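You operate a simulated robot arm through the tools that you are given. There is no shell and no other tool. Be economical: measure what you need, move in short steps, check, and stop when the job is done.

You run a simulated robot arm. Do the job below in one go: nothing can be reset, and whatever is moved stays where it is left.

TASK
Take the cartridge that says "coarse" from the intake bench top and put it on the pulper bench top. Take the grease tin from the pulper bench top and put it in the white bowl. Shut the hopper cover. Fetch the board and set it on the bucket stand middle shelf. Close the bench drawer. Open the letter b drawer, take the grey box and put it in the floor of the letter b drawer and shut the drawer again. Put the bottle labelled "water" from the top of the screen bench on the shelf of the tank table and the bottle that says "starter" on the tank table. Take the lamp on the tank table and put it away on the top of the drive stand. Turn the blue knob to 2. Put two of the fuses from the top of the green stand on the bucket stand top. The order is free. Set down upright: board, grey box, bottle, fuse.

The check looks at the end state, three seconds after you hand in, the way a careful person would. Anything else that was tipped, shoved, dropped, spilled or broken makes it a failure. A push-on lid holds only when it is set on centred and level and pressed home; a screw cap is set on level and turned clockwise until tight.

THE ROBOT
A 7-joint arm with a two-finger gripper on a trunk, on a base that drives. Base frame: it is fixed to the floor where the robot stands at the start and does not move with it; the origin is under the middle of the robot, x ahead of it, y to its left, z up. Readings come in cm, rad, newtons and seconds.
With the tool pointing down near the work surface it reaches from about 36 to 78 cm from the robot's upright axis, wherever it stands. Its first joint turns from -2.496 to 2.496 rad. Places, roughly: bench drawer [-420, 350, 80]; blue knob [-440, 110, 80]; board (11x2x12 cm) [60, 440, 110]; bottle, water bottle [-425, 300, 100]; bowl (15x14x5 cm) [80, -40, 80]; bucket stand middle shelf [70, 120, 50]; bucket stand top [70, 120, 80]; cartridge [50, -25, 75]; floor of the letter b drawer [-140, 10, 60]; fuse [-425, 125, 75]; grease tin [50, 225, 100]; grey box [-450, 375, 100]; hopper cover [60, 420, 110]; lamp [-425, 175, 75]; letter b drawer [-130, 10, 70]; pulper bench top (34x18 cm) [52, 226, 86]; shelf of the tank table [-440, 190, 30]; tank table [-430, 190, 80]; top of the drive stand (33x17 cm) [-438, 510, 90]. Payload 2.45 kg.
The tool frame sits at the grasp point between the pads (the TCP): z along the fingers, y along the line on which they close. The tips reach 2.6 cm beyond it. The gripper opens to 9.6 cm. The gripper's body begins 6.9 cm behind the TCP.
Orientation is told as [roll, pitch, yaw] about the base's x, y, z axes, in that order, counted from this pose: with the fingers straight down and closing along the base's y, the tool's x points along the base's -x, its y along +y and its z along -z.

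THE INTERFACE
- The arm moves only by the tool arm_command. Its arguments are lists of equal length, an entry for each row: "travel": the shift along the base's x, y, z in m, a list of three; "rot": the turn, a rotation vector about the base's x, y, z in rad, a list of three; "claw": the closure, from 0 (fully open) to 1 (shut). In form: {"travel": [[tx, ty, tz], ...], "rot": [[ax, ay, az], ...], "claw": [claw, ...]}. A call has 1 to 12 rows; each row is the pose to reach, as a shift and turn from the pose commanded when the call began. Rows are played at 5 a second. More than 5 cm and 0.15 rad between two rows, or a gripper value outside its range, and nothing of the call is played. Where a pose cannot be reached the arm comes as near as it can. A force on the tool above 40 N (or 10 N above the force at the start of the call, whichever is more), or a blocked arm, ends the call early, and 0.2 s more pass. The fingers move at their own pace and stop on an object; they squeeze with about 23 N. The grip force told is the motor's: it shows also when the fingers shut on nothing. Time passes only in rows, and 0.2 s behind the last, so rows that repeat a pose let the fingers close. The reply holds the time, the measured pose of the TCP, the force on the tool along the base axes, the opening and the grip force, in the units named above and with some noise, with the torque about the TCP (base axes, N m) and any sound that the robot's microphone picked up.
- Cameras (640 x 400 px; columns grow to the right, rows downward): "scene" is now at [0.62, 18.76, 139.82]; the picture's right is [0.08, -1.00, 0.00], its down [-0.93, -0.08, -0.36] and it looks along [0.36, 0.03, -0.93] (base axes); focal length 214 px, centre (320, 200). "wrist" rides on the gripper at [8.2, 0.3, -9.8] in the tool frame; the picture's right is [-0.04, 1.00, 0.00], its down [-0.73, -0.03, -0.68] and it looks along [-0.68, -0.03, 0.73] (tool axes); focal length 256 px, centre (320, 200). There is no depth. A picture from a camera that has moved, and an enlarged one, comes with that camera's place and axes in the base frame and with its lens.
- capture(camera): a new picture of that camera. It takes no simulated time.
- slide_trunk(by): slides the trunk up (or, below 0, down) by that many cm; the arm and the scene camera ride with it, the base frame stays. It gives what a move gives, with no picture.
- roll_base(legs): drives the robot by 1 to 6 legs, each [ahead, turn to the left] in cm and rad, along the robot's own axes; the way and the turn of a leg run together, so that a leg with both is an arc; at most 150 cm and 3.142 rad a leg. The arm and the cameras ride along, it lands a little off, and it stops where it bumps. It gives what a move gives.
- turn_head(pan, tilt): turns the head with the scene camera to pan (to the left, within 2.705 rad either way) and tilt (down, from -0.506 to 1.204), counted from straight ahead of the robot. It gives what a move gives.
- enlarge(camera, box): a new picture of the part [left, top, right, bottom] of that camera's present view, enlarged. It takes no simulated time.
- job_done(): hands the job in; it is judged then, once.

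Go step by step. Nothing tells you exact positions but the pictures and the camera data: compare them with the known pose of the tool, close in by small moves and look again before you grip or let go. The budget is 556 turns and 354 pictures, counting those below and the enlarged ones. Unless the task says otherwise, let go and move clear before handing in.

The tools are called after "Call:" by a JSON object that holds its "method" and its "body". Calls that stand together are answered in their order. arm_command: Moves the arm, as the interface text tells. Its arguments: {"type":"object","properties":{"travel":{"type":"array"},"rot":{"type":"array"},"claw":{"type":"array"}},"required":["travel","rot","claw"]} The other tools are called the same way: slide_trunk (by) slides the trunk up or down; roll_base (legs) drives the base; turn_head (pan, tilt) turns the head that bears the scene camera; capture (camera) takes a picture; enlarge (camera, box) takes an enlarged picture of a part of a camera's view; job_done () hands the job in.

At the start:

```text
clock: 0.0
tcp_pos: [-32.81, 35.36, 110.61]
tcp_rot: [0.086, -0.063, 0.054]
ft_force: [0.1, 0.3, 0.4]
torque: [0.0, 0.02, 0.0]
opening: 9.61
gripper_force: 0.0
trunk travel left (down, up): [-47.5, 16.5]
robot x, y, heading: [0.49, -0.22, -0.002]
head pan, tilt: [0.082, 1.201]
```

scene: 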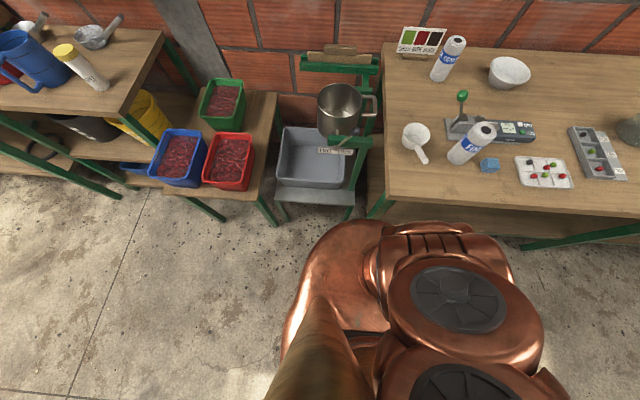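
wrist: 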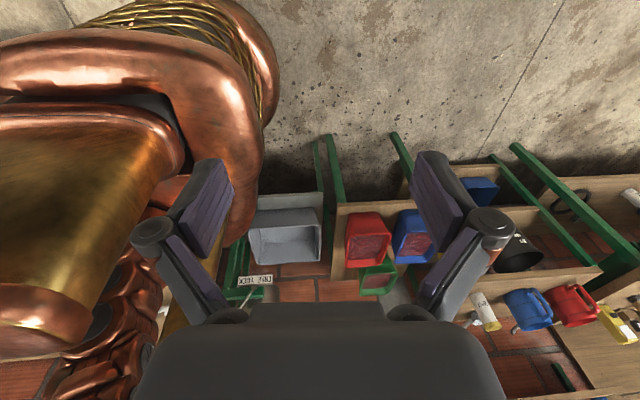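

I see the intake bench ahead to the right and stands to the left. I'll look around with the head first.

Call:
{"method": "turn_head", "body": {"pan": 0.0, "tilt": 0.7}}

Call:
{"method": "capture", "body": {"camera": "scene"}}

Call:
{"method": "turn_head", "body": {"pan": 1.2, "tilt": 0.5}}

Call:
{"method": "capture", "body": {"camera": "scene"}}

Call:
{"method": "turn_head", "body": {"pan": 2.4, "tilt": 0.3}}

Call:
{"method": "capture", "body": {"camera": "scene"}}

```text
clock: 0.9
tcp_pos: [-32.79, 35.27, 110.75]
tcp_rot: [0.09, -0.064, 0.055]
ft_force: [0.5, 0.1, -1.1]
torque: [0.0, 0.01, -0.01]
opening: 9.59
gripper_force: 0.0
trunk travel left (down, up): [-47.5, 16.5]
robot x, y, heading: [-0.1, 0.31, -0.0]
head pan, tilt: [0.0, 0.7]
```

```text
351 pictures are left
camera scene: at [3.54, 18.3, 143.41], right [0.0, -1.0, 0.0], down [-0.64, 0.0, -0.76], along [0.76, 0.0, -0.64], focal length 214 px, centre (320, 200)
```

scene: 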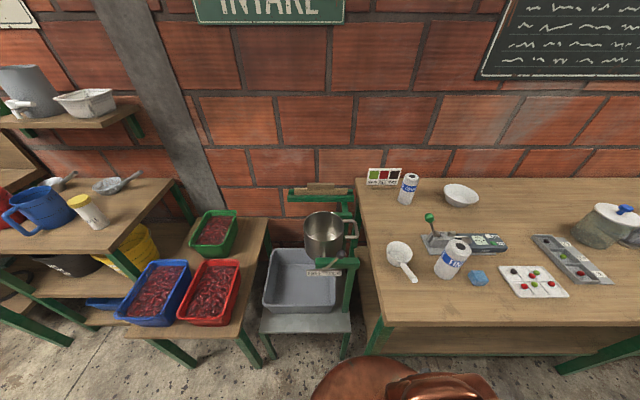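

```text
clock: 2.3
tcp_pos: [-32.91, 35.25, 110.74]
tcp_rot: [0.089, -0.065, 0.057]
ft_force: [-0.2, 0.0, 0.8]
torque: [-0.01, -0.01, 0.03]
opening: 9.58
gripper_force: 0.1
trunk travel left (down, up): [-47.5, 16.5]
robot x, y, heading: [0.01, 0.11, 0.002]
head pan, tilt: [1.201, 0.499]
```

```text
350 pictures are left
camera scene: at [-1.66, 26.78, 145.19], right [0.93, -0.36, 0.0], down [-0.17, -0.45, -0.88], along [0.32, 0.82, -0.48], focal length 214 px, centre (320, 200)
```

scene: 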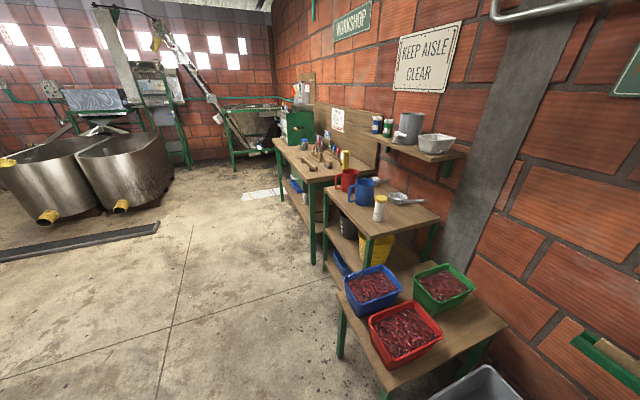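

```text
clock: 3.7
tcp_pos: [-32.89, 35.25, 110.74]
tcp_rot: [0.09, -0.065, 0.056]
ft_force: [-0.7, 0.3, -0.7]
torque: [-0.03, 0.01, -0.01]
opening: 9.6
gripper_force: 0.0
trunk travel left (down, up): [-47.5, 16.5]
robot x, y, heading: [-0.12, 0.18, -0.003]
head pan, tilt: [2.4, 0.3]
```

```text
349 pictures are left
camera scene: at [-11.84, 24.61, 147.03], right [0.68, 0.74, 0.0], down [0.22, -0.2, -0.96], along [-0.7, 0.65, -0.3], focal length 214 px, centre (320, 200)
```

scene: 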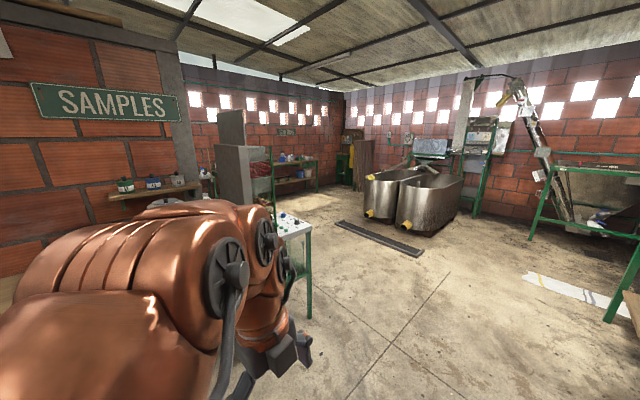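

I'll look to the right/back too, and zoom on the intake bench.

Call:
{"method": "turn_head", "body": {"pan": -2.2, "tilt": 0.5}}

Call:
{"method": "capture", "body": {"camera": "scene"}}

Call:
{"method": "turn_head", "body": {"pan": -0.5, "tilt": 0.9}}

Call:
{"method": "capture", "body": {"camera": "scene"}}

Call:
{"method": "enlarge", "body": {"camera": "scene", "box": [150, 80, 400, 236]}}

```text
clock: 7.4
tcp_pos: [-33.01, 35.13, 110.75]
tcp_rot: [0.091, -0.066, 0.057]
ft_force: [0.9, -0.4, 0.3]
torque: [-0.01, -0.01, 0.0]
opening: 9.61
gripper_force: 0.0
trunk travel left (down, up): [-47.5, 16.5]
robot x, y, heading: [0.18, 0.23, 0.001]
head pan, tilt: [-2.201, 0.499]
```

```text
348 pictures are left
camera scene: at [-10.32, 10.94, 145.19], right [-0.81, 0.59, 0.0], down [0.28, 0.39, -0.88], along [-0.52, -0.71, -0.48], focal length 214 px, centre (320, 200)
```

scene: 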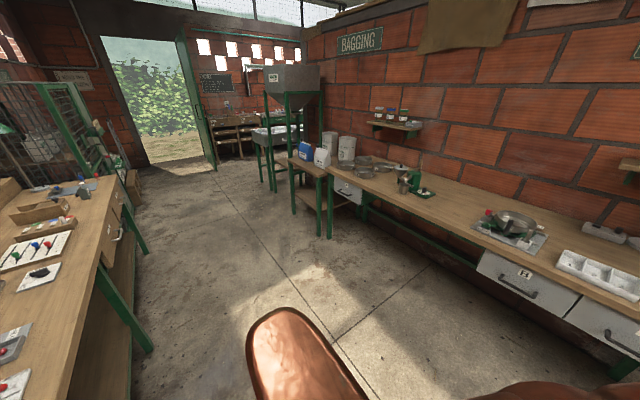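

```text
clock: 9.1
tcp_pos: [-32.92, 35.16, 110.7]
tcp_rot: [0.091, -0.066, 0.06]
ft_force: [0.3, 0.5, -0.2]
torque: [-0.01, 0.01, -0.01]
opening: 9.59
gripper_force: 0.0
trunk travel left (down, up): [-47.5, 16.5]
robot x, y, heading: [0.23, 0.11, -0.005]
head pan, tilt: [-0.499, 0.901]
```

```text
347 pictures are left
camera scene: at [1.67, 14.68, 141.81], right [-0.48, -0.88, 0.0], down [-0.69, 0.38, -0.62], along [0.55, -0.3, -0.78], focal length 214 px, centre (320, 200)
```

scene: 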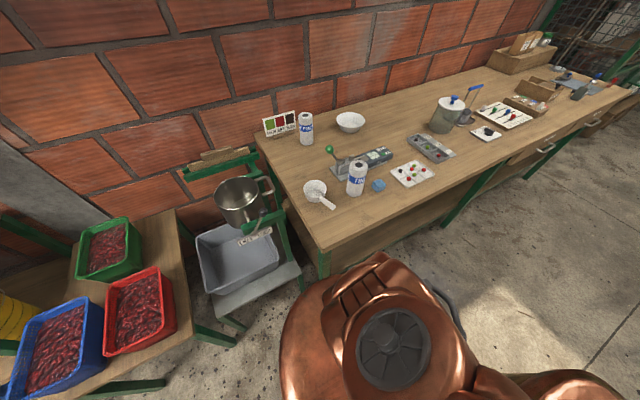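

```text
2.56 times, centred on (275, 158) of scene
camera zoom: at [1.67, 14.68, 141.81], right [-0.48, -0.88, 0.0], down [-0.69, 0.38, -0.62], along [0.55, -0.3, -0.78], focal length 549 px, centre (435, 308)
```

zoom: 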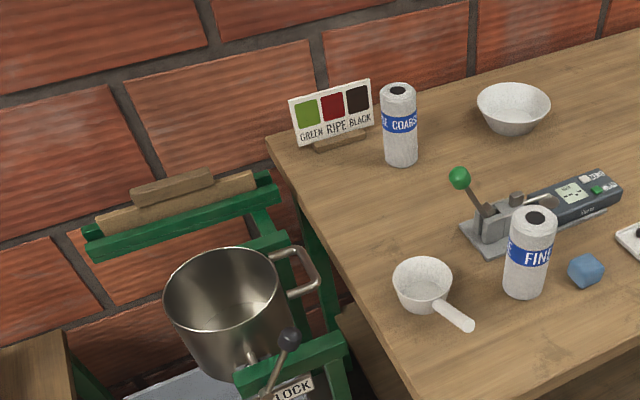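

The COARSE cartridge stands at the back-left of the intake bench, next to the FINE one; the white bowl is right of it. I'll raise the trunk for a second view to triangulate heights.

Call:
{"method": "slide_trunk", "body": {"by": 16}}

Call:
{"method": "turn_head", "body": {"pan": -0.3, "tilt": 1.0}}

Call:
{"method": "enlarge", "body": {"camera": "scene", "box": [200, 60, 520, 260]}}

```text
clock: 11.0
tcp_pos: [-32.89, 35.22, 126.72]
tcp_rot: [0.089, -0.064, 0.056]
ft_force: [0.1, -0.9, 0.9]
torque: [0.01, -0.01, 0.0]
opening: 9.62
gripper_force: 0.1
trunk travel left (down, up): [-63.5, 0.5]
robot x, y, heading: [-0.01, -0.27, 0.004]
head pan, tilt: [-0.499, 0.901]
```

```text
clock: 11.7
tcp_pos: [-32.95, 35.24, 126.62]
tcp_rot: [0.088, -0.064, 0.058]
ft_force: [0.3, 0.1, 0.0]
torque: [0.03, 0.04, -0.04]
opening: 9.57
gripper_force: 0.1
trunk travel left (down, up): [-63.5, 0.5]
robot x, y, heading: [0.22, -0.02, -0.0]
head pan, tilt: [-0.3, 1.0]
```

```text
2.00 times, centred on (360, 160) of scene
camera zoom: at [1.7, 16.23, 157.08], right [-0.3, -0.96, 0.0], down [-0.8, 0.25, -0.54], along [0.52, -0.16, -0.84], focal length 429 px, centre (240, 280)
```

zoom: 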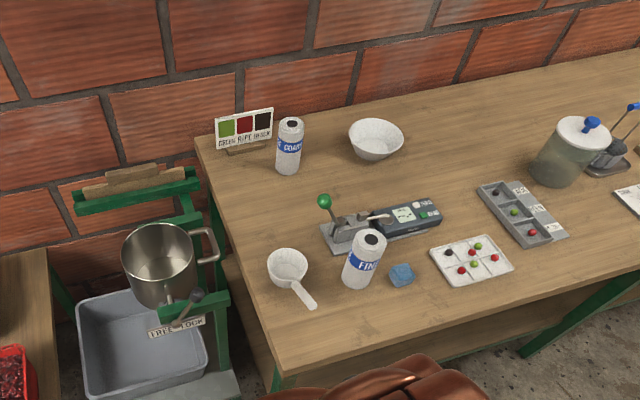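

Triangulated: COARSE top about (75,-19,95), bench top z≈85. I'll swing the arm round the left side to the front at this height.

Call:
{"method": "arm_command", "body": {"travel": [[0.037, 0.032, 0], [0.077, 0.058, 0], [0.119, 0.082, 0], [0.163, 0.101, 0], [0.209, 0.115, 0], [0.256, 0.124, 0], [0.304, 0.129, 0], [0.352, 0.129, 0], [0.4, 0.125, 0], [0.448, 0.115, 0], [0.494, 0.101, 0], [0.538, 0.082, 0]], "rot": [[0, 0, 0], [0, 0, 0], [0, 0, 0], [0, 0, 0], [0, 0, 0], [0, 0, 0], [0, 0, 0], [0, 0, 0], [0, 0, 0], [0, 0, 0], [0, 0, 0], [0, 0, 0]], "claw": [0, 0, 0, 0, 0, 0, 0, 0, 0, 0, 0, 0]}}

Call:
{"method": "capture", "body": {"camera": "scene"}}

```text
clock: 13.1
tcp_pos: [-16.33, 43.32, 120.54]
tcp_rot: [-0.008, -0.271, 0.277]
ft_force: [0.0, 0.3, 0.1]
torque: [0.02, 0.01, -0.01]
opening: 9.62
gripper_force: 0.0
trunk travel left (down, up): [-63.5, 0.5]
robot x, y, heading: [-0.13, 0.14, -0.003]
head pan, tilt: [-0.3, 1.0]
stopped in row 6: the arm was blocked; the commanded pose is now the measured one
```

```text
344 pictures are left
camera scene: at [1.66, 16.22, 157.09], right [-0.3, -0.96, 0.0], down [-0.8, 0.25, -0.54], along [0.52, -0.16, -0.84], focal length 214 px, centre (320, 200)
```

scene: 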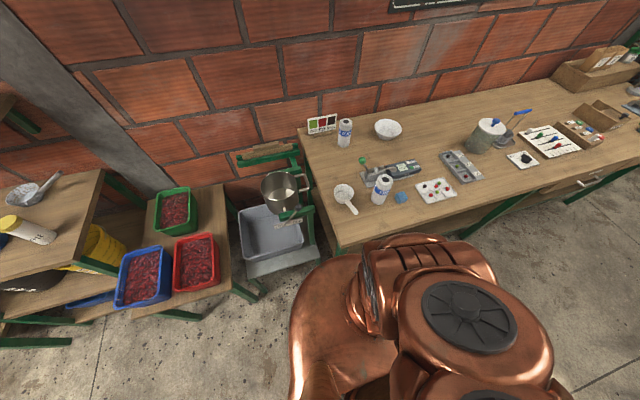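

The arm was blocked, probably by a joint limit or the mast. I'll look at it.

Call:
{"method": "turn_head", "body": {"pan": 2.2, "tilt": 1.0}}

Call:
{"method": "capture", "body": {"camera": "scene"}}

Call:
{"method": "capture", "body": {"camera": "wrist"}}

```text
clock: 15.4
tcp_pos: [-16.28, 43.42, 120.42]
tcp_rot: [-0.011, -0.271, 0.277]
ft_force: [-0.4, -0.5, 0.2]
torque: [0.02, -0.03, 0.03]
opening: 9.61
gripper_force: 0.1
trunk travel left (down, up): [-63.5, 0.5]
robot x, y, heading: [0.24, 0.03, 0.003]
head pan, tilt: [2.201, 1.0]
```

```text
343 pictures are left
camera scene: at [-9.06, 23.93, 157.08], right [0.81, 0.59, 0.0], down [0.5, -0.68, -0.54], along [-0.32, 0.44, -0.84], focal length 214 px, centre (320, 200)
```

scene: 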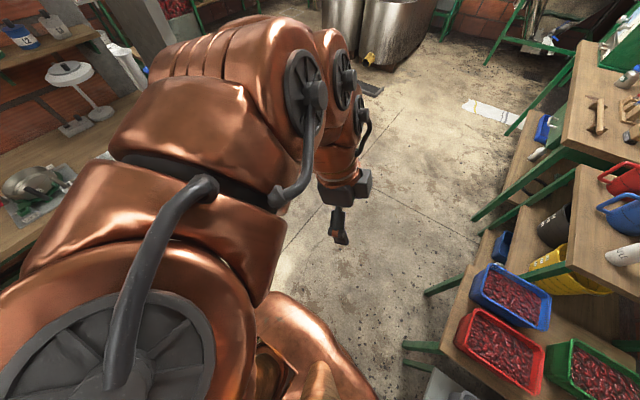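

```text
342 pictures are left
camera wrist: at [-26.52, 40.98, 127.75], right [-0.23, 0.97, 0.0], down [0.51, 0.12, 0.85], along [0.83, 0.2, -0.53], focal length 256 px, centre (320, 200)
```

wrist: 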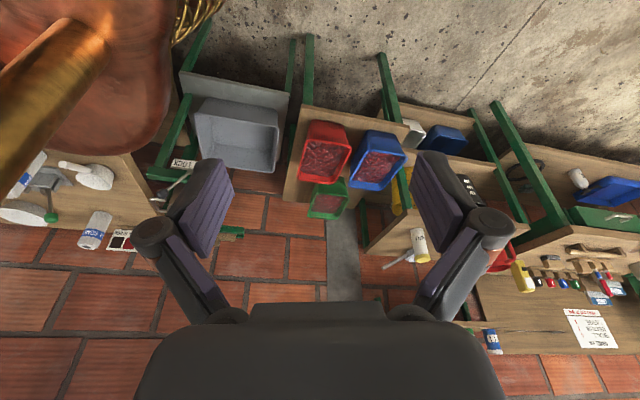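

The forearm lies around the back; the mast blocks the left side. I'll try sweeping the other way (around the back), letting yaw follow the arm.

Call:
{"method": "arm_command", "body": {"travel": [[-0.045, -0.02, 0.02], [-0.09, -0.045, 0.03], [-0.13, -0.07, 0.03], [-0.165, -0.1, 0.03], [-0.2, -0.135, 0.03], [-0.235, -0.17, 0.03], [-0.26, -0.21, 0.03], [-0.28, -0.255, 0.03], [-0.295, -0.3, 0.03], [-0.305, -0.345, 0.03], [-0.31, -0.39, 0.03], [-0.31, -0.434, 0.03]], "rot": [[0, 0.05, 0], [0, 0.1, 0], [0, 0.15, 0.1], [0, 0.2, 0.2], [0, 0.25, 0.3], [0, 0.25, 0.4], [0, 0.25, 0.5], [0, 0.25, 0.6], [0, 0.25, 0.7], [0, 0.25, 0.8], [0, 0.25, 0.9], [0, 0.25, 1.0]], "claw": [0, 0, 0, 0, 0, 0, 0, 0, 0, 0, 0, 0]}}

Call:
{"method": "capture", "body": {"camera": "scene"}}

```text
refused: row 1 steps farther than a row can; nothing moved
```

```text
341 pictures are left
camera scene: at [-9.06, 23.93, 157.08], right [0.81, 0.59, 0.0], down [0.5, -0.68, -0.54], along [-0.32, 0.44, -0.84], focal length 214 px, centre (320, 200)
```

scene: 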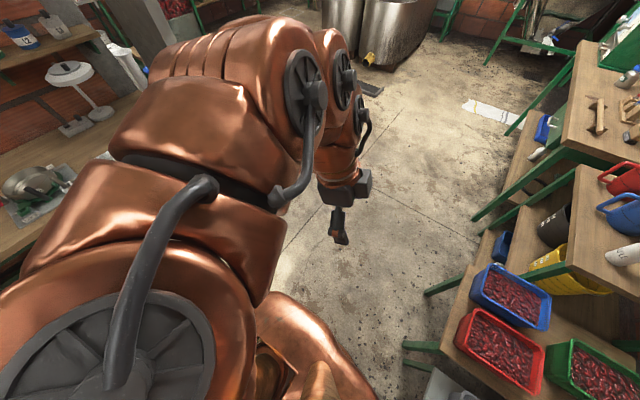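

Row step too large; retry with smaller steps.

Call:
{"method": "arm_command", "body": {"travel": [[-0.04, -0.02, 0.02], [-0.08, -0.045, 0.03], [-0.12, -0.07, 0.03], [-0.155, -0.1, 0.03], [-0.19, -0.135, 0.03], [-0.22, -0.17, 0.03], [-0.245, -0.21, 0.03], [-0.265, -0.255, 0.03], [-0.28, -0.3, 0.03], [-0.29, -0.345, 0.03], [-0.295, -0.39, 0.03], [-0.295, -0.434, 0.03]], "rot": [[0, 0.05, 0], [0, 0.1, 0], [0, 0.15, 0.1], [0, 0.2, 0.2], [0, 0.25, 0.3], [0, 0.25, 0.4], [0, 0.25, 0.5], [0, 0.25, 0.6], [0, 0.25, 0.7], [0, 0.25, 0.8], [0, 0.25, 0.9], [0, 0.25, 1.0]], "claw": [0, 0, 0, 0, 0, 0, 0, 0, 0, 0, 0, 0]}}

```text
clock: 18.0
tcp_pos: [-45.46, 0.32, 123.33]
tcp_rot: [0.158, -0.093, 1.247]
ft_force: [-1.5, 0.3, -0.6]
torque: [-0.03, -0.05, 0.0]
opening: 9.61
gripper_force: 0.0
trunk travel left (down, up): [-63.5, 0.5]
robot x, y, heading: [-0.15, -0.28, 0.001]
head pan, tilt: [2.201, 1.0]
```

That works. Continue around the back to the right side.

Call:
{"method": "arm_command", "body": {"travel": [[0.002, -0.045, 0], [0.009, -0.09, 0], [0.02, -0.134, 0], [0.036, -0.177, 0], [0.056, -0.218, 0], [0.079, -0.257, 0], [0.107, -0.293, 0], [0.138, -0.326, 0], [0.172, -0.356, 0], [0.209, -0.383, 0], [0.249, -0.405, 0], [0.29, -0.424, 0]], "rot": [[0, 0, 0.1], [0, 0, 0.2], [0, 0, 0.3], [0, 0, 0.4], [0, 0, 0.5], [0, 0, 0.6], [0, 0, 0.7], [0, 0, 0.8], [0, 0, 0.9], [0, 0, 1.0], [0, 0, 1.1], [0, 0, 1.2]], "claw": [0, 0, 0, 0, 0, 0, 0, 0, 0, 0, 0, 0]}}

```text
clock: 20.6
tcp_pos: [-23.51, -46.43, 120.13]
tcp_rot: [0.158, -0.093, 2.451]
ft_force: [-0.7, 0.5, 0.3]
torque: [-0.02, -0.01, 0.0]
opening: 9.6
gripper_force: 0.1
out of reach, approached as far as the arm can: row 9, 10, 11, 12
trunk travel left (down, up): [-63.5, 0.5]
robot x, y, heading: [0.17, -0.05, 0.003]
head pan, tilt: [2.201, 1.0]
```

Call:
{"method": "arm_command", "body": {"travel": [[0.045, -0.011, 0], [0.09, -0.021, 0], [0.138, -0.028, 0], [0.187, -0.032, 0], [0.236, -0.032, 0], [0.285, -0.029, 0], [0.333, -0.022, 0], [0.38, -0.009, 0], [0.425, 0.009, 0], [0.469, 0.032, 0], [0.51, 0.059, 0], [0.548, 0.091, 0]], "rot": [[0, 0, 0.1], [0, 0, 0.2], [0, 0, 0.3], [0, 0, 0.4], [0, 0, 0.5], [0, 0, 0.6], [0, 0, 0.7], [0, 0, 0.8], [0, 0, 0.9], [0, 0, 1.0], [0, 0, 1.1], [0, 0, 1.2]], "claw": [0, 0, 0, 0, 0, 0, 0, 0, 0, 0, 0, 0]}}

Call:
{"method": "turn_head", "body": {"pan": -0.3, "tilt": 1.0}}

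Call:
{"method": "capture", "body": {"camera": "scene"}}

Call:
{"method": "capture", "body": {"camera": "wrist"}}

```text
clock: 23.2
tcp_pos: [-4.74, -64.68, 106.9]
tcp_rot: [0.151, -0.092, -2.634]
ft_force: [0.1, 1.3, 1.1]
torque: [-0.02, 0.01, 0.01]
opening: 9.61
gripper_force: 0.1
out of reach, approached as far as the arm can: row 1, 2, 3, 4, 5, 6, 7, 8, 9, 10, 11, 12
trunk travel left (down, up): [-63.5, 0.5]
robot x, y, heading: [-0.36, -0.08, -0.001]
head pan, tilt: [2.201, 1.0]
```

```text
clock: 25.4
tcp_pos: [-4.69, -64.71, 106.88]
tcp_rot: [0.152, -0.09, -2.636]
ft_force: [-0.2, 0.5, 0.1]
torque: [0.0, 0.02, 0.02]
opening: 9.62
gripper_force: 0.0
trunk travel left (down, up): [-63.5, 0.5]
robot x, y, heading: [-0.14, -0.0, 0.002]
head pan, tilt: [-0.3, 1.0]
```

```text
340 pictures are left
camera scene: at [1.7, 16.18, 157.09], right [-0.3, -0.96, 0.0], down [-0.8, 0.25, -0.54], along [0.52, -0.16, -0.84], focal length 214 px, centre (320, 200)
```

scene: 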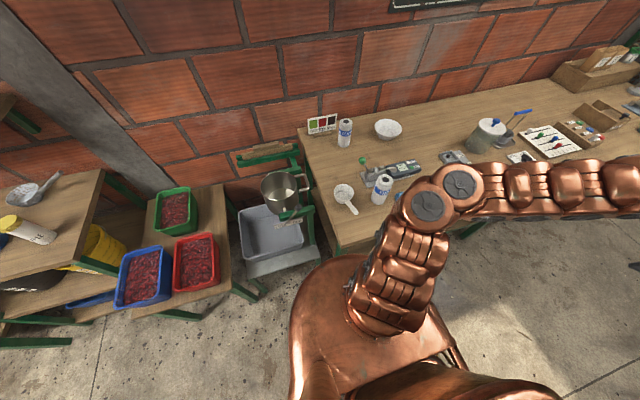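

```text
339 pictures are left
camera wrist: at [2.6, -59.29, 115.79], right [0.46, -0.88, 0.16], down [-0.65, -0.21, 0.73], along [-0.61, -0.43, -0.67], focal length 256 px, centre (320, 200)
```

wrist: 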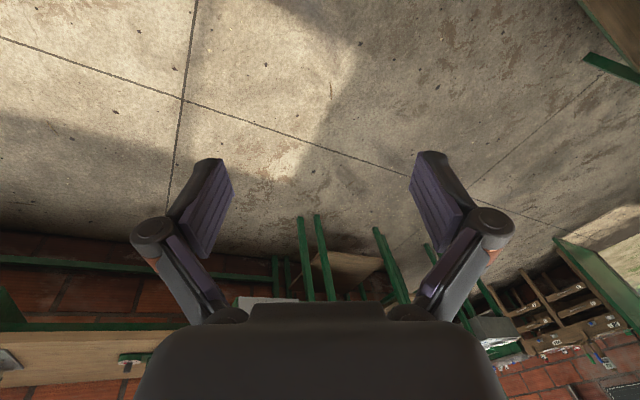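

The reach was limited by the height; I'll continue to the front at z≈108 with a wider radius.

Call:
{"method": "arm_command", "body": {"travel": [[0.047, 0.002, 0.01], [0.095, 0.007, 0.01], [0.142, 0.017, 0.01], [0.187, 0.032, 0.01], [0.233, 0.051, 0.01], [0.277, 0.074, 0.01], [0.319, 0.1, 0.01], [0.359, 0.129, 0.01], [0.397, 0.161, 0.01], [0.431, 0.196, 0.01], [0.462, 0.234, 0.01], [0.487, 0.275, 0.01]], "rot": [[0, 0, 0.11], [0, 0, 0.22], [0, 0, 0.33], [0, 0, 0.44], [0, 0, 0.55], [0, 0, 0.66], [0, 0, 0.77], [0, 0, 0.88], [0, 0, 0.99], [0, 0, 1.1], [0, 0, 1.21], [0, 0, 1.32]], "claw": [0, 0, 0, 0, 0, 0, 0, 0, 0, 0, 0, 0]}}

Call:
{"method": "capture", "body": {"camera": "scene"}}

Call:
{"method": "capture", "body": {"camera": "wrist"}}

```text
clock: 28.0
tcp_pos: [19.81, -53.51, 103.63]
tcp_rot: [0.158, -0.087, -1.31]
ft_force: [0.3, -1.3, -0.3]
torque: [0.13, 0.0, 0.07]
opening: 9.54
gripper_force: 0.0
out of reach, approached as far as the arm can: row 1, 2, 3, 4, 5, 6, 8, 9, 10, 11, 12
trunk travel left (down, up): [-63.5, 0.5]
robot x, y, heading: [0.21, 0.09, 0.006]
head pan, tilt: [-0.3, 1.0]
```

```text
338 pictures are left
camera scene: at [1.82, 15.63, 157.14], right [-0.3, -0.96, 0.0], down [-0.8, 0.25, -0.54], along [0.52, -0.16, -0.84], focal length 214 px, centre (320, 200)
```

scene: 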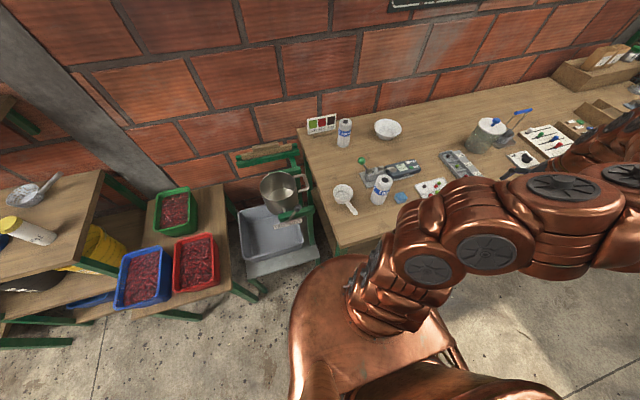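

```text
337 pictures are left
camera wrist: at [16.38, -45.13, 112.65], right [0.96, 0.23, 0.16], down [0.04, -0.68, 0.73], along [0.28, -0.69, -0.67], focal length 256 px, centre (320, 200)
```

wrist: 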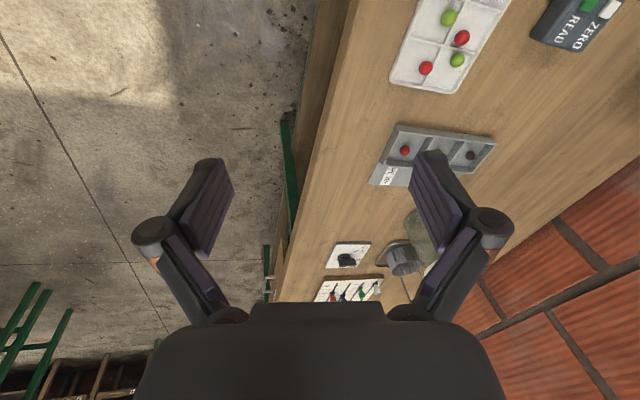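

The arm is lagging at wide postures. I'll continue with smaller steps toward the front.

Call:
{"method": "arm_command", "body": {"travel": [[0.02, 0.015, 0.005], [0.04, 0.03, 0.01], [0.06, 0.045, 0.015], [0.08, 0.06, 0.02], [0.1, 0.08, 0.02], [0.12, 0.1, 0.02], [0.14, 0.12, 0.02], [0.16, 0.14, 0.02], [0.175, 0.165, 0.02], [0.19, 0.19, 0.02], [0.2, 0.22, 0.02], [0.21, 0.25, 0.02]], "rot": [[-0.02, 0.01, 0.06], [-0.04, 0.02, 0.12], [-0.06, 0.03, 0.18], [-0.08, 0.04, 0.24], [-0.1, 0.05, 0.3], [-0.12, 0.06, 0.36], [-0.12, 0.06, 0.42], [-0.12, 0.06, 0.48], [-0.12, 0.06, 0.54], [-0.12, 0.06, 0.6], [-0.12, 0.06, 0.66], [-0.12, 0.06, 0.72]], "claw": [0, 0, 0, 0, 0, 0, 0, 0, 0, 0, 0, 0]}}

Call:
{"method": "capture", "body": {"camera": "scene"}}

```text
clock: 30.6
tcp_pos: [9.82, -47.57, 115.17]
tcp_rot: [0.043, -0.153, -0.586]
ft_force: [-0.2, -1.6, 0.6]
torque: [0.01, 0.06, 0.02]
opening: 9.62
gripper_force: 0.1
out of reach, approached as far as the arm can: row 1, 2, 3, 4, 5, 6, 7, 8, 9, 10, 11, 12
trunk travel left (down, up): [-63.5, 0.5]
robot x, y, heading: [-0.11, 0.09, -0.004]
head pan, tilt: [-0.3, 1.0]
```

```text
336 pictures are left
camera scene: at [1.72, 16.18, 157.09], right [-0.3, -0.96, 0.0], down [-0.8, 0.25, -0.54], along [0.52, -0.16, -0.84], focal length 214 px, centre (320, 200)
```

scene: 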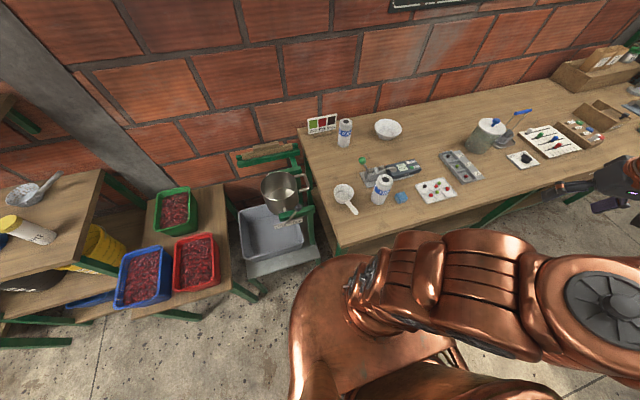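

Call:
{"method": "arm_command", "body": {"travel": [[0.03, 0.0, -0.01], [0.06, 0.0, -0.02], [0.09, 0.0, -0.03], [0.12, 0.0, -0.04], [0.15, 0.0, -0.05], [0.18, 0.01, -0.05], [0.21, 0.02, -0.05], [0.24, 0.03, -0.05], [0.27, 0.04, -0.05], [0.3, 0.06, -0.05], [0.32, 0.08, -0.05], [0.34, 0.1, -0.05]], "rot": [[0, 0.02, 0], [0, 0.04, 0], [0, 0.06, 0], [0, 0.08, 0], [0, 0.1, 0], [0, 0.12, 0], [0, 0.14, 0], [0, 0.15, 0], [0, 0.15, 0], [0, 0.15, 0], [0, 0.15, 0], [0, 0.15, 0]], "claw": [0, 0, 0, 0, 0, 0, 0, 0, 0, 0, 0, 0]}}

Call:
{"method": "capture", "body": {"camera": "scene"}}

```text
clock: 33.4
tcp_pos: [29.79, -49.07, 108.22]
tcp_rot: [0.049, -0.033, -0.64]
ft_force: [-0.5, -1.1, -0.5]
torque: [0.09, -0.04, 0.01]
opening: 9.59
gripper_force: 0.0
out of reach, approached as far as the arm can: row 1, 2, 3, 4, 5, 6, 7, 8, 9, 10, 11, 12
trunk travel left (down, up): [-63.5, 0.5]
robot x, y, heading: [-0.18, -0.03, 0.003]
head pan, tilt: [-0.3, 1.0]
stopped in row 12: the arm was blocked; the commanded pose is now the measured one
```

```text
335 pictures are left
camera scene: at [1.63, 16.05, 157.1], right [-0.3, -0.96, 0.0], down [-0.8, 0.25, -0.54], along [0.52, -0.16, -0.84], focal length 214 px, centre (320, 200)
```

scene: 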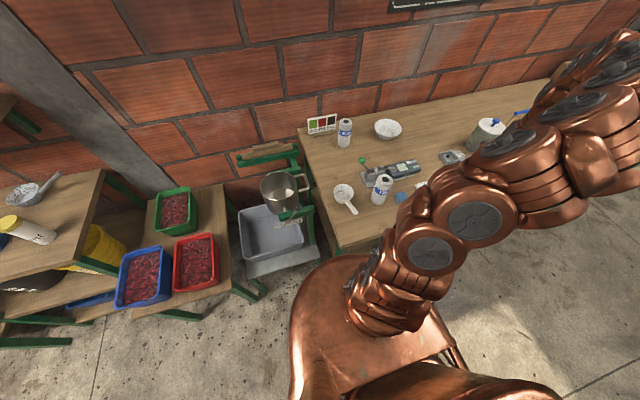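

Progress. Continue left-forward without yaw change.

Call:
{"method": "arm_command", "body": {"travel": [[0.02, 0.01, 0], [0.04, 0.02, 0], [0.06, 0.03, 0], [0.08, 0.045, 0], [0.1, 0.06, 0], [0.12, 0.08, 0], [0.14, 0.1, 0], [0.16, 0.12, 0], [0.175, 0.14, 0], [0.19, 0.165, 0], [0.2, 0.19, 0], [0.2, 0.22, 0]], "rot": [[0, 0, 0], [0, 0, 0], [0, 0, 0], [0, 0, 0], [0, 0, 0], [0, 0, 0], [0, 0, 0], [0, 0, 0], [0, 0, 0], [0, 0, 0], [0, 0, 0], [0, 0, 0]], "claw": [0, 0, 0, 0, 0, 0, 0, 0, 0, 0, 0, 0]}}

Call:
{"method": "capture", "body": {"camera": "scene"}}

Call:
{"method": "capture", "body": {"camera": "wrist"}}

```text
clock: 36.0
tcp_pos: [39.61, -44.13, 110.09]
tcp_rot: [0.048, -0.033, -0.636]
ft_force: [-0.3, -0.3, -0.6]
torque: [-0.04, -0.01, 0.0]
opening: 9.6
gripper_force: 0.1
out of reach, approached as far as the arm can: row 1, 2, 3, 4, 5, 6, 7, 8, 9, 10, 11, 12
trunk travel left (down, up): [-63.5, 0.5]
robot x, y, heading: [0.17, -0.19, -0.001]
head pan, tilt: [-0.3, 1.0]
```

```text
334 pictures are left
camera scene: at [1.7, 16.24, 157.09], right [-0.29, -0.96, 0.0], down [-0.8, 0.25, -0.54], along [0.52, -0.16, -0.84], focal length 214 px, centre (320, 200)
```

scene: 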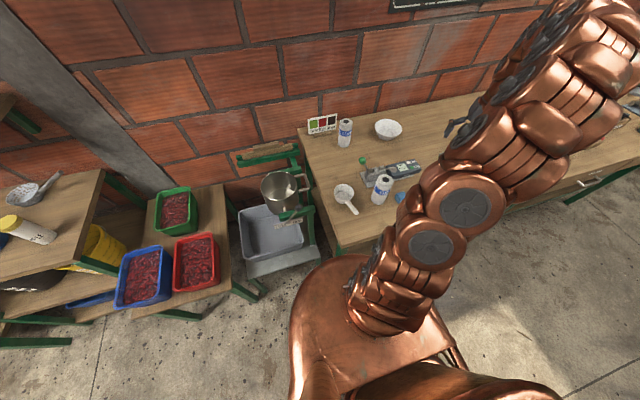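

```text
333 pictures are left
camera wrist: at [32.7, -39.09, 119.67], right [0.62, 0.78, 0.05], down [0.54, -0.47, 0.7], along [0.57, -0.41, -0.71], focal length 256 px, centre (320, 200)
```

wrist: 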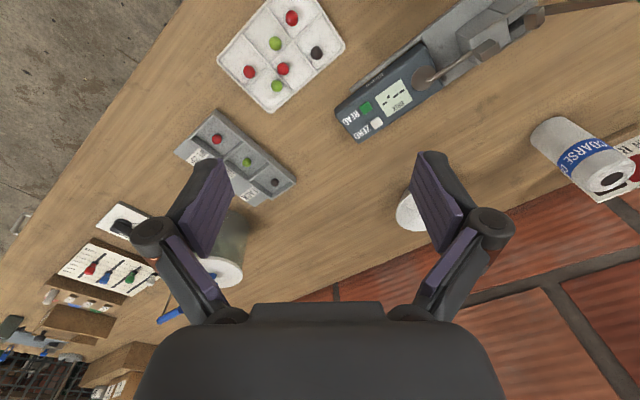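

Call:
{"method": "arm_command", "body": {"travel": [[0.0, 0.03, 0], [0.0, 0.06, 0], [0.0, 0.09, 0], [0.0, 0.12, 0], [0.0, 0.12, 0], [0.0, 0.12, 0], [0.0, 0.12, 0], [0.0, 0.12, 0]], "rot": [[0, 0, 0], [0, 0, 0], [0, 0, 0], [0, 0, 0], [0, 0, 0], [0, 0, 0], [0, 0, 0], [0, 0, 0]], "claw": [0, 0, 0, 0, 0, 0, 0, 0]}}

```text
clock: 37.8
tcp_pos: [39.62, -44.08, 110.11]
tcp_rot: [0.047, -0.032, -0.635]
ft_force: [0.2, -0.2, -1.0]
torque: [0.0, -0.03, 0.01]
opening: 9.6
gripper_force: 0.0
out of reach, approached as far as the arm can: row 1, 2, 3, 4, 5, 6, 7, 8
trunk travel left (down, up): [-63.5, 0.5]
robot x, y, heading: [0.17, 0.03, -0.005]
head pan, tilt: [-0.3, 1.0]
```

The joint-1 limit stops the arm short of the front in this posture, so I'll work on the robot's right side. Testing reach there.

Call:
{"method": "arm_command", "body": {"travel": [[-0.04, -0.025, 0], [-0.08, -0.05, 0], [-0.12, -0.075, 0], [-0.16, -0.1, 0], [-0.2, -0.125, 0], [-0.24, -0.15, 0], [-0.28, -0.18, 0], [-0.31, -0.21, 0], [-0.31, -0.25, -0.02], [-0.31, -0.27, -0.06], [-0.31, -0.27, -0.06]], "rot": [[0, 0, -0.07], [0, 0, -0.14], [0, 0, -0.21], [0, 0, -0.28], [0, 0, -0.35], [0, 0, -0.42], [0, 0, -0.5], [0, 0, -0.6], [0, 0, -0.7], [0, 0, -0.8], [0, 0, -0.8]], "claw": [0, 0, 0, 0, 0, 0, 0, 0, 0, 0, 0]}}

Call:
{"method": "turn_head", "body": {"pan": -1.2, "tilt": 0.7}}

Call:
{"method": "capture", "body": {"camera": "scene"}}

```text
clock: 40.2
tcp_pos: [7.59, -66.96, 104.21]
tcp_rot: [0.046, -0.03, -1.437]
ft_force: [0.4, -0.2, -0.1]
torque: [-0.01, 0.01, -0.02]
opening: 9.59
gripper_force: 0.1
out of reach, approached as far as the arm can: row 9, 10, 11
trunk travel left (down, up): [-63.5, 0.5]
robot x, y, heading: [-0.21, -0.05, -0.003]
head pan, tilt: [-0.3, 1.0]
```

```text
clock: 41.4
tcp_pos: [7.64, -67.05, 104.26]
tcp_rot: [0.047, -0.034, -1.437]
ft_force: [0.2, 0.6, 0.4]
torque: [-0.04, 0.0, 0.0]
opening: 9.62
gripper_force: 0.0
trunk travel left (down, up): [-63.5, 0.5]
robot x, y, heading: [0.09, -0.37, -0.001]
head pan, tilt: [-1.201, 0.7]
```

```text
332 pictures are left
camera scene: at [-1.85, 10.32, 159.42], right [-0.93, -0.36, 0.0], down [-0.23, 0.6, -0.76], along [0.28, -0.71, -0.64], focal length 214 px, centre (320, 200)
```

scene: 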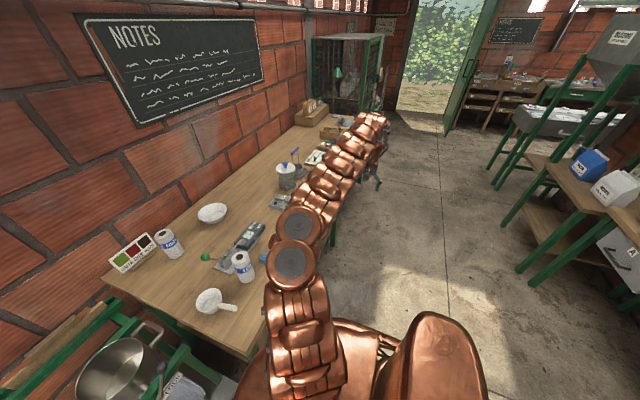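

The elbow is wound the long way round. I'll unwind: go back behind, then pass over the mast high up toward the front.

Call:
{"method": "arm_command", "body": {"travel": [[-0.045, 0.01, 0.01], [-0.091, 0.02, 0.02], [-0.136, 0.035, 0.03], [-0.181, 0.052, 0.04], [-0.226, 0.072, 0.05], [-0.268, 0.095, 0.06], [-0.309, 0.121, 0.06], [-0.348, 0.15, 0.06], [-0.386, 0.18, 0.06], [-0.421, 0.214, 0.06], [-0.453, 0.25, 0.06], [-0.481, 0.29, 0.06]], "rot": [[0, 0, -0.08], [0, 0, -0.16], [0, 0, -0.24], [0, 0, -0.32], [0, 0, -0.4], [0, 0, -0.48], [0, 0, -0.56], [0, 0, -0.64], [0, 0, -0.72], [0, 0, -0.8], [0, 0, -0.88], [0, 0, -0.96]], "claw": [0, 0, 0, 0, 0, 0, 0, 0, 0, 0, 0, 0]}}

Call:
{"method": "arm_command", "body": {"travel": [[-0.024, 0.042, 0], [-0.042, 0.087, 0], [-0.056, 0.133, 0], [-0.065, 0.18, 0], [-0.07, 0.228, 0], [-0.07, 0.276, 0], [-0.066, 0.324, 0], [-0.058, 0.371, 0], [-0.046, 0.418, 0], [-0.03, 0.463, 0], [-0.01, 0.506, 0], [0.014, 0.547, 0]], "rot": [[0, 0, -0.09], [0, 0, -0.18], [0, 0, -0.27], [0, 0, -0.36], [0, 0, -0.45], [0, 0, -0.54], [0, 0, -0.63], [0, 0, -0.72], [0, 0, -0.81], [0, 0, -0.9], [0, 0, -0.99], [0, 0, -1.08]], "claw": [0, 0, 0, 0, 0, 0, 0, 0, 0, 0, 0, 0]}}

Call:
{"method": "turn_head", "body": {"pan": 2.6, "tilt": 0.6}}

Call:
{"method": "capture", "body": {"camera": "scene"}}

```text
refused: row 5 steps farther than a row can; nothing moved
```

```text
clock: 44.0
tcp_pos: [-4.37, -40.59, 124.13]
tcp_rot: [0.046, -0.034, -2.517]
ft_force: [0.4, -0.2, 0.1]
torque: [-0.02, -0.01, -0.02]
opening: 9.59
gripper_force: 0.0
out of reach, approached as far as the arm can: row 4, 5, 6, 7, 8, 9, 10, 11, 12
trunk travel left (down, up): [-63.5, 0.5]
robot x, y, heading: [0.06, -0.06, -0.003]
head pan, tilt: [-1.201, 0.7]
```

```text
clock: 47.2
tcp_pos: [-4.39, -40.68, 124.01]
tcp_rot: [0.047, -0.033, -2.516]
ft_force: [0.5, 0.5, -0.4]
torque: [-0.03, -0.02, -0.04]
opening: 9.6
gripper_force: 0.0
trunk travel left (down, up): [-63.5, 0.5]
robot x, y, heading: [-0.28, -0.13, -0.0]
head pan, tilt: [2.601, 0.6]
```

```text
331 pictures are left
camera scene: at [-12.52, 22.81, 160.29], right [0.51, 0.86, 0.0], down [0.48, -0.29, -0.83], along [-0.71, 0.42, -0.56], focal length 214 px, centre (320, 200)
```

scene: 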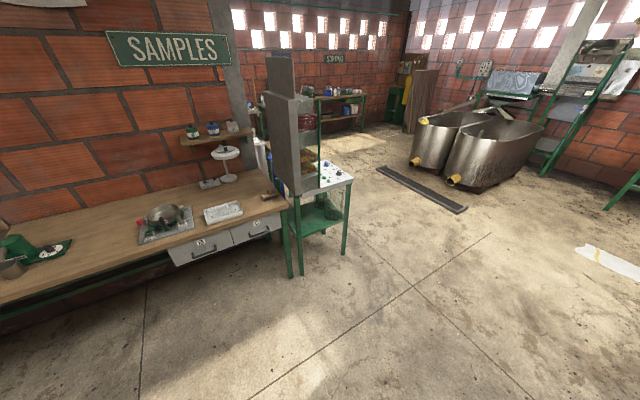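

Row refused in the first call, but the position is harmless. Continuing the unwinding along the back.

Call:
{"method": "arm_command", "body": {"travel": [[-0.048, -0.004, 0], [-0.096, -0.004, 0], [-0.143, 0.002, 0], [-0.188, 0.016, 0], [-0.231, 0.036, 0], [-0.271, 0.063, 0], [-0.306, 0.096, 0], [-0.337, 0.133, 0], [-0.364, 0.173, 0], [-0.386, 0.216, 0], [-0.402, 0.261, 0], [-0.412, 0.308, 0]], "rot": [[0, 0, -0.08], [0, 0, -0.16], [0, 0, -0.24], [0, 0, -0.32], [0, 0, -0.4], [0, 0, -0.48], [0, 0, -0.56], [0, 0, -0.64], [0, 0, -0.72], [0, 0, -0.8], [0, 0, -0.88], [0, 0, -0.96]], "claw": [0, 0, 0, 0, 0, 0, 0, 0, 0, 0, 0, 0]}}

```text
clock: 49.8
tcp_pos: [-45.19, -9.69, 123.93]
tcp_rot: [0.047, -0.032, 2.808]
ft_force: [0.6, 0.3, 0.5]
torque: [0.05, 0.02, -0.02]
opening: 9.61
gripper_force: 0.0
trunk travel left (down, up): [-63.5, 0.5]
robot x, y, heading: [-0.0, -0.12, 0.001]
head pan, tilt: [2.601, 0.6]
```

Call:
{"method": "arm_command", "body": {"travel": [[0, 0.047, 0], [0.002, 0.095, 0], [0.007, 0.143, 0], [0.019, 0.19, 0], [0.037, 0.235, 0], [0.057, 0.275, 0.02], [0.077, 0.295, 0.06], [0.097, 0.305, 0.1], [0.117, 0.31, 0.14], [0.135, 0.315, 0.18], [0.15, 0.32, 0.22], [0.165, 0.325, 0.26]], "rot": [[0, 0, -0.08], [0, 0, -0.16], [0, 0, -0.24], [0, 0, -0.32], [0, 0, -0.4], [0, 0, -0.48], [0, 0, -0.56], [0, 0, -0.64], [0, 0, -0.72], [0, 0, -0.8], [0, 0, -0.85], [0, 0, -0.85]], "claw": [0, 0, 0, 0, 0, 0, 0, 0, 0, 0, 0, 0]}}

Call:
{"method": "capture", "body": {"camera": "scene"}}

```text
clock: 51.0
tcp_pos: [-43.14, 2.61, 122.59]
tcp_rot: [0.009, -0.018, 2.638]
ft_force: [-0.4, -0.5, 0.4]
torque: [-0.01, -0.02, 0.04]
opening: 9.61
gripper_force: 0.0
trunk travel left (down, up): [-63.5, 0.5]
robot x, y, heading: [0.04, -0.15, -0.001]
head pan, tilt: [2.601, 0.6]
stopped in row 6: the arm was blocked; the commanded pose is now the measured one
```

```text
330 pictures are left
camera scene: at [-12.54, 22.84, 160.28], right [0.51, 0.86, 0.0], down [0.48, -0.29, -0.82], along [-0.71, 0.42, -0.57], focal length 214 px, centre (320, 200)
```

scene: 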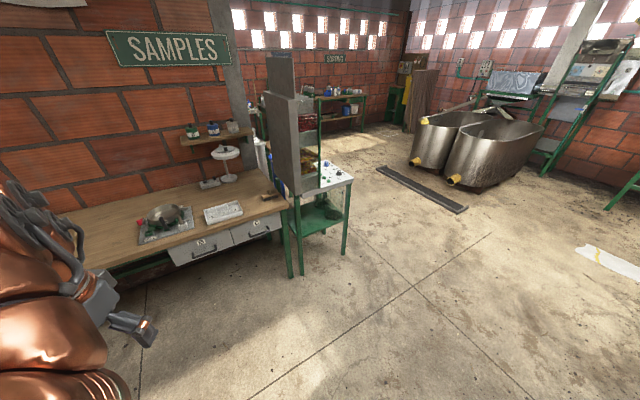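

Call:
{"method": "turn_head", "body": {"pan": 2.7, "tilt": 1.2}}

Call:
{"method": "capture", "body": {"camera": "scene"}}

Call:
{"method": "turn_head", "body": {"pan": -2.0, "tilt": 1.0}}

Call:
{"method": "capture", "body": {"camera": "scene"}}

```text
clock: 52.0
tcp_pos: [-43.15, 2.46, 122.59]
tcp_rot: [0.008, -0.02, 2.637]
ft_force: [0.0, 0.6, 0.0]
torque: [0.03, 0.02, 0.0]
opening: 9.6
gripper_force: 0.1
trunk travel left (down, up): [-63.5, 0.5]
robot x, y, heading: [0.24, -0.27, 0.005]
head pan, tilt: [2.7, 1.201]
```

```text
329 pictures are left
camera scene: at [-10.01, 20.67, 155.83], right [0.43, 0.9, 0.0], down [0.84, -0.4, -0.36], along [-0.33, 0.15, -0.93], focal length 214 px, centre (320, 200)
```

scene: 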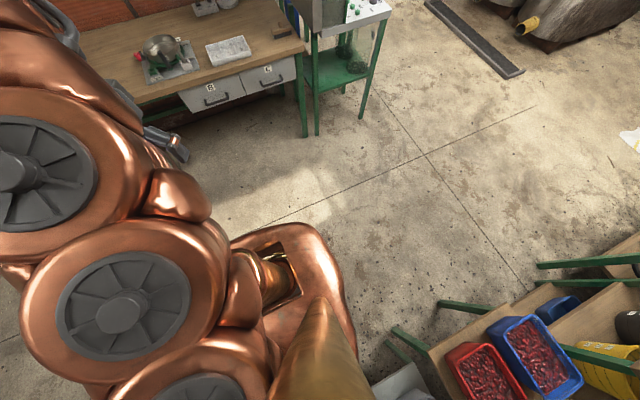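

```text
clock: 55.7
tcp_pos: [-43.12, 2.5, 122.61]
tcp_rot: [0.009, -0.018, 2.64]
ft_force: [-0.8, -0.2, 0.5]
torque: [0.02, 0.0, 0.01]
opening: 9.61
gripper_force: 0.0
trunk travel left (down, up): [-63.5, 0.5]
robot x, y, heading: [-0.13, -0.32, 0.005]
head pan, tilt: [-2.0, 1.0]
```

```text
328 pictures are left
camera scene: at [-7.84, 11.95, 157.08], right [-0.91, 0.42, 0.0], down [0.35, 0.77, -0.54], along [-0.22, -0.49, -0.84], focal length 214 px, centre (320, 200)
```

scene: 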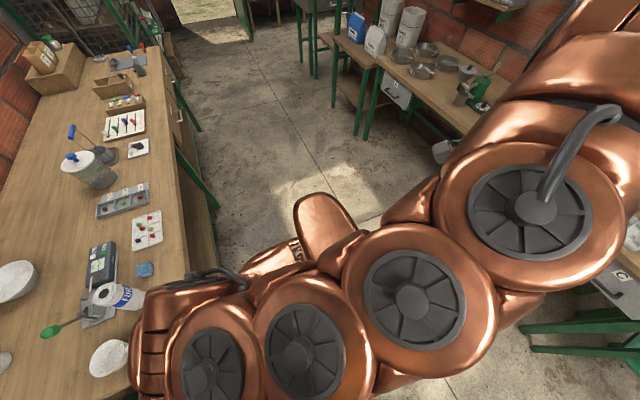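

The arm lies beside the mast and can't pass on the left. I'll use the right/back sector for work; go there and test the full reach at lower height.

Call:
{"method": "arm_command", "body": {"travel": [[-0.005, -0.047, 0], [-0.005, -0.095, 0], [0.003, -0.142, 0], [0.014, -0.188, 0], [0.03, -0.233, 0], [0.05, -0.276, 0], [0.074, -0.318, 0], [0.102, -0.357, 0], [0.134, -0.393, -0.01], [0.168, -0.427, -0.02], [0.204, -0.459, -0.03], [0.242, -0.488, -0.04]], "rot": [[0, 0, 0.09], [0, 0, 0.18], [0, 0, 0.27], [0, 0, 0.36], [0, 0, 0.45], [0, 0, 0.54], [0, 0, 0.63], [0, 0, 0.72], [0, 0, 0.81], [0, 0, 0.9], [0, 0, 1.0], [0, 0, 1.1]], "claw": [0, 0, 0, 0, 0, 0, 0, 0, 0, 0, 0, 0]}}

Call:
{"method": "arm_command", "body": {"travel": [[0.04, -0.02, -0.02], [0.08, -0.04, -0.04], [0.12, -0.06, -0.06], [0.16, -0.08, -0.08], [0.2, -0.1, -0.1], [0.2, -0.13, -0.12], [0.2, -0.16, -0.14], [0.2, -0.18, -0.16], [0.2, -0.2, -0.18], [0.2, -0.2, -0.18]], "rot": [[0, 0, 0.09], [0, 0, 0.18], [0, 0, 0.27], [0, 0, 0.36], [0, 0, 0.45], [0, 0, 0.45], [0, 0, 0.45], [0, 0, 0.45], [0, 0, 0.45], [0, 0, 0.45]], "claw": [0, 0, 0, 0, 0, 0, 0, 0, 0, 0]}}

Call:
{"method": "capture", "body": {"camera": "scene"}}

```text
clock: 58.3
tcp_pos: [-18.76, -46.03, 118.51]
tcp_rot: [0.011, -0.017, -2.546]
ft_force: [0.7, 0.0, 0.6]
torque: [-0.02, -0.03, -0.02]
opening: 9.6
gripper_force: 0.1
trunk travel left (down, up): [-63.5, 0.5]
robot x, y, heading: [-0.1, -0.29, -0.003]
head pan, tilt: [-2.0, 1.0]
```

```text
clock: 60.5
tcp_pos: [1.03, -66.19, 100.59]
tcp_rot: [0.012, -0.02, -2.098]
ft_force: [-0.1, -0.3, 0.4]
torque: [0.01, -0.05, 0.02]
opening: 9.59
gripper_force: 0.1
trunk travel left (down, up): [-63.5, 0.5]
robot x, y, heading: [0.0, -0.23, 0.003]
head pan, tilt: [-2.0, 1.0]
```

```text
327 pictures are left
camera scene: at [-7.84, 11.87, 157.09], right [-0.91, 0.42, 0.0], down [0.35, 0.77, -0.54], along [-0.22, -0.49, -0.84], focal length 214 px, centre (320, 200)
```

scene: 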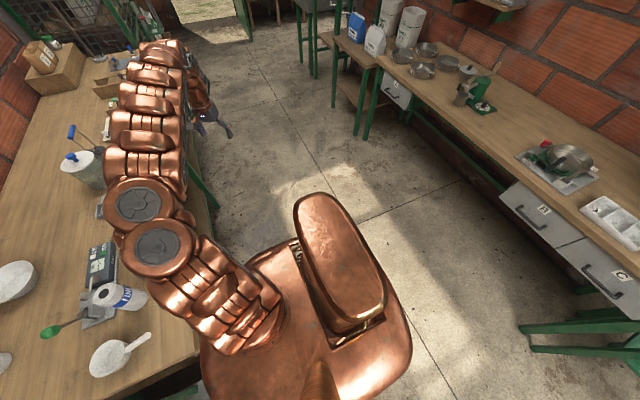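

Clear view now: a normal elbow posture. I'll retry moving to the front at a lower, wider arc keeping a more negative yaw.

Call:
{"method": "arm_command", "body": {"travel": [[0.046, 0.012, 0.01], [0.092, 0.026, 0.02], [0.137, 0.043, 0.03], [0.18, 0.063, 0.04], [0.222, 0.087, 0.05], [0.263, 0.114, 0.06], [0.301, 0.144, 0.065], [0.337, 0.176, 0.065], [0.37, 0.211, 0.065], [0.4, 0.249, 0.065], [0.427, 0.29, 0.065], [0.451, 0.333, 0.065]], "rot": [[0, 0, 0.07], [0, 0, 0.14], [0, 0, 0.21], [0, 0, 0.28], [0, 0, 0.35], [0, 0, 0.42], [0, 0, 0.49], [0, 0, 0.56], [0, 0, 0.63], [0, 0, 0.7], [0, 0, 0.77], [0, 0, 0.84]], "claw": [0, 0, 0, 0, 0, 0, 0, 0, 0, 0, 0, 0]}}

Call:
{"method": "capture", "body": {"camera": "scene"}}

```text
clock: 63.1
tcp_pos: [36.68, -46.82, 108.64]
tcp_rot: [0.014, -0.018, -1.256]
ft_force: [0.2, 0.1, -0.2]
torque: [-0.03, 0.11, 0.01]
opening: 9.59
gripper_force: 0.1
out of reach, approached as far as the arm can: row 9, 10, 11, 12
trunk travel left (down, up): [-63.5, 0.5]
robot x, y, heading: [0.05, -0.18, 0.007]
head pan, tilt: [-2.0, 1.0]
```

```text
326 pictures are left
camera scene: at [-7.76, 11.96, 157.09], right [-0.91, 0.42, 0.0], down [0.35, 0.77, -0.54], along [-0.22, -0.49, -0.84], focal length 214 px, centre (320, 200)
```

scene: 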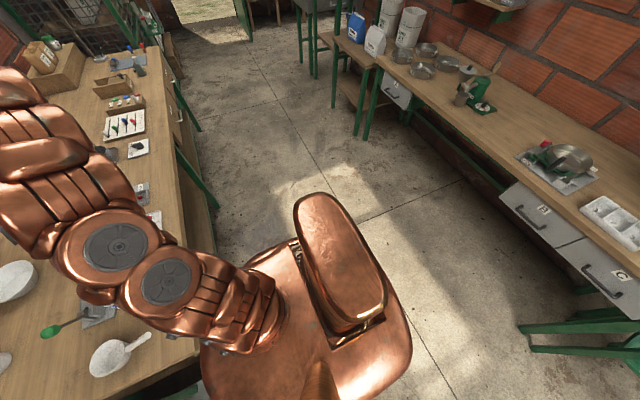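

Joint 1 is indeed at its stop here, so the forearm must be unwound past the mast, which needs a high overhead pass. First go back to the right side.

Call:
{"method": "arm_command", "body": {"travel": [[-0.04, -0.028, 0], [-0.081, -0.052, 0], [-0.123, -0.077, 0], [-0.165, -0.1, 0], [-0.208, -0.12, 0], [-0.253, -0.135, 0.0], [-0.299, -0.145, 0.0], [-0.345, -0.152, 0.01], [-0.392, -0.155, 0.02], [-0.438, -0.153, 0.03], [-0.483, -0.145, 0.04], [-0.527, -0.13, 0.05]], "rot": [[0, 0, -0.08], [0, 0, -0.16], [0, 0, -0.24], [0, 0, -0.32], [0, 0, -0.4], [0, 0, -0.48], [0, 0, -0.56], [0, 0, -0.64], [0, 0, -0.72], [0, 0, -0.8], [0, 0, -0.88], [0, 0, -0.96]], "claw": [0, 0, 0, 0, 0, 0, 0, 0, 0, 0, 0, 0]}}

```text
clock: 65.7
tcp_pos: [-16.01, -59.93, 113.58]
tcp_rot: [0.009, -0.019, -2.218]
ft_force: [1.3, -0.5, 0.1]
torque: [0.02, 0.06, 0.01]
opening: 9.6
gripper_force: 0.0
trunk travel left (down, up): [-63.5, 0.5]
robot x, y, heading: [-0.03, -0.11, 0.003]
head pan, tilt: [-2.0, 1.0]
```

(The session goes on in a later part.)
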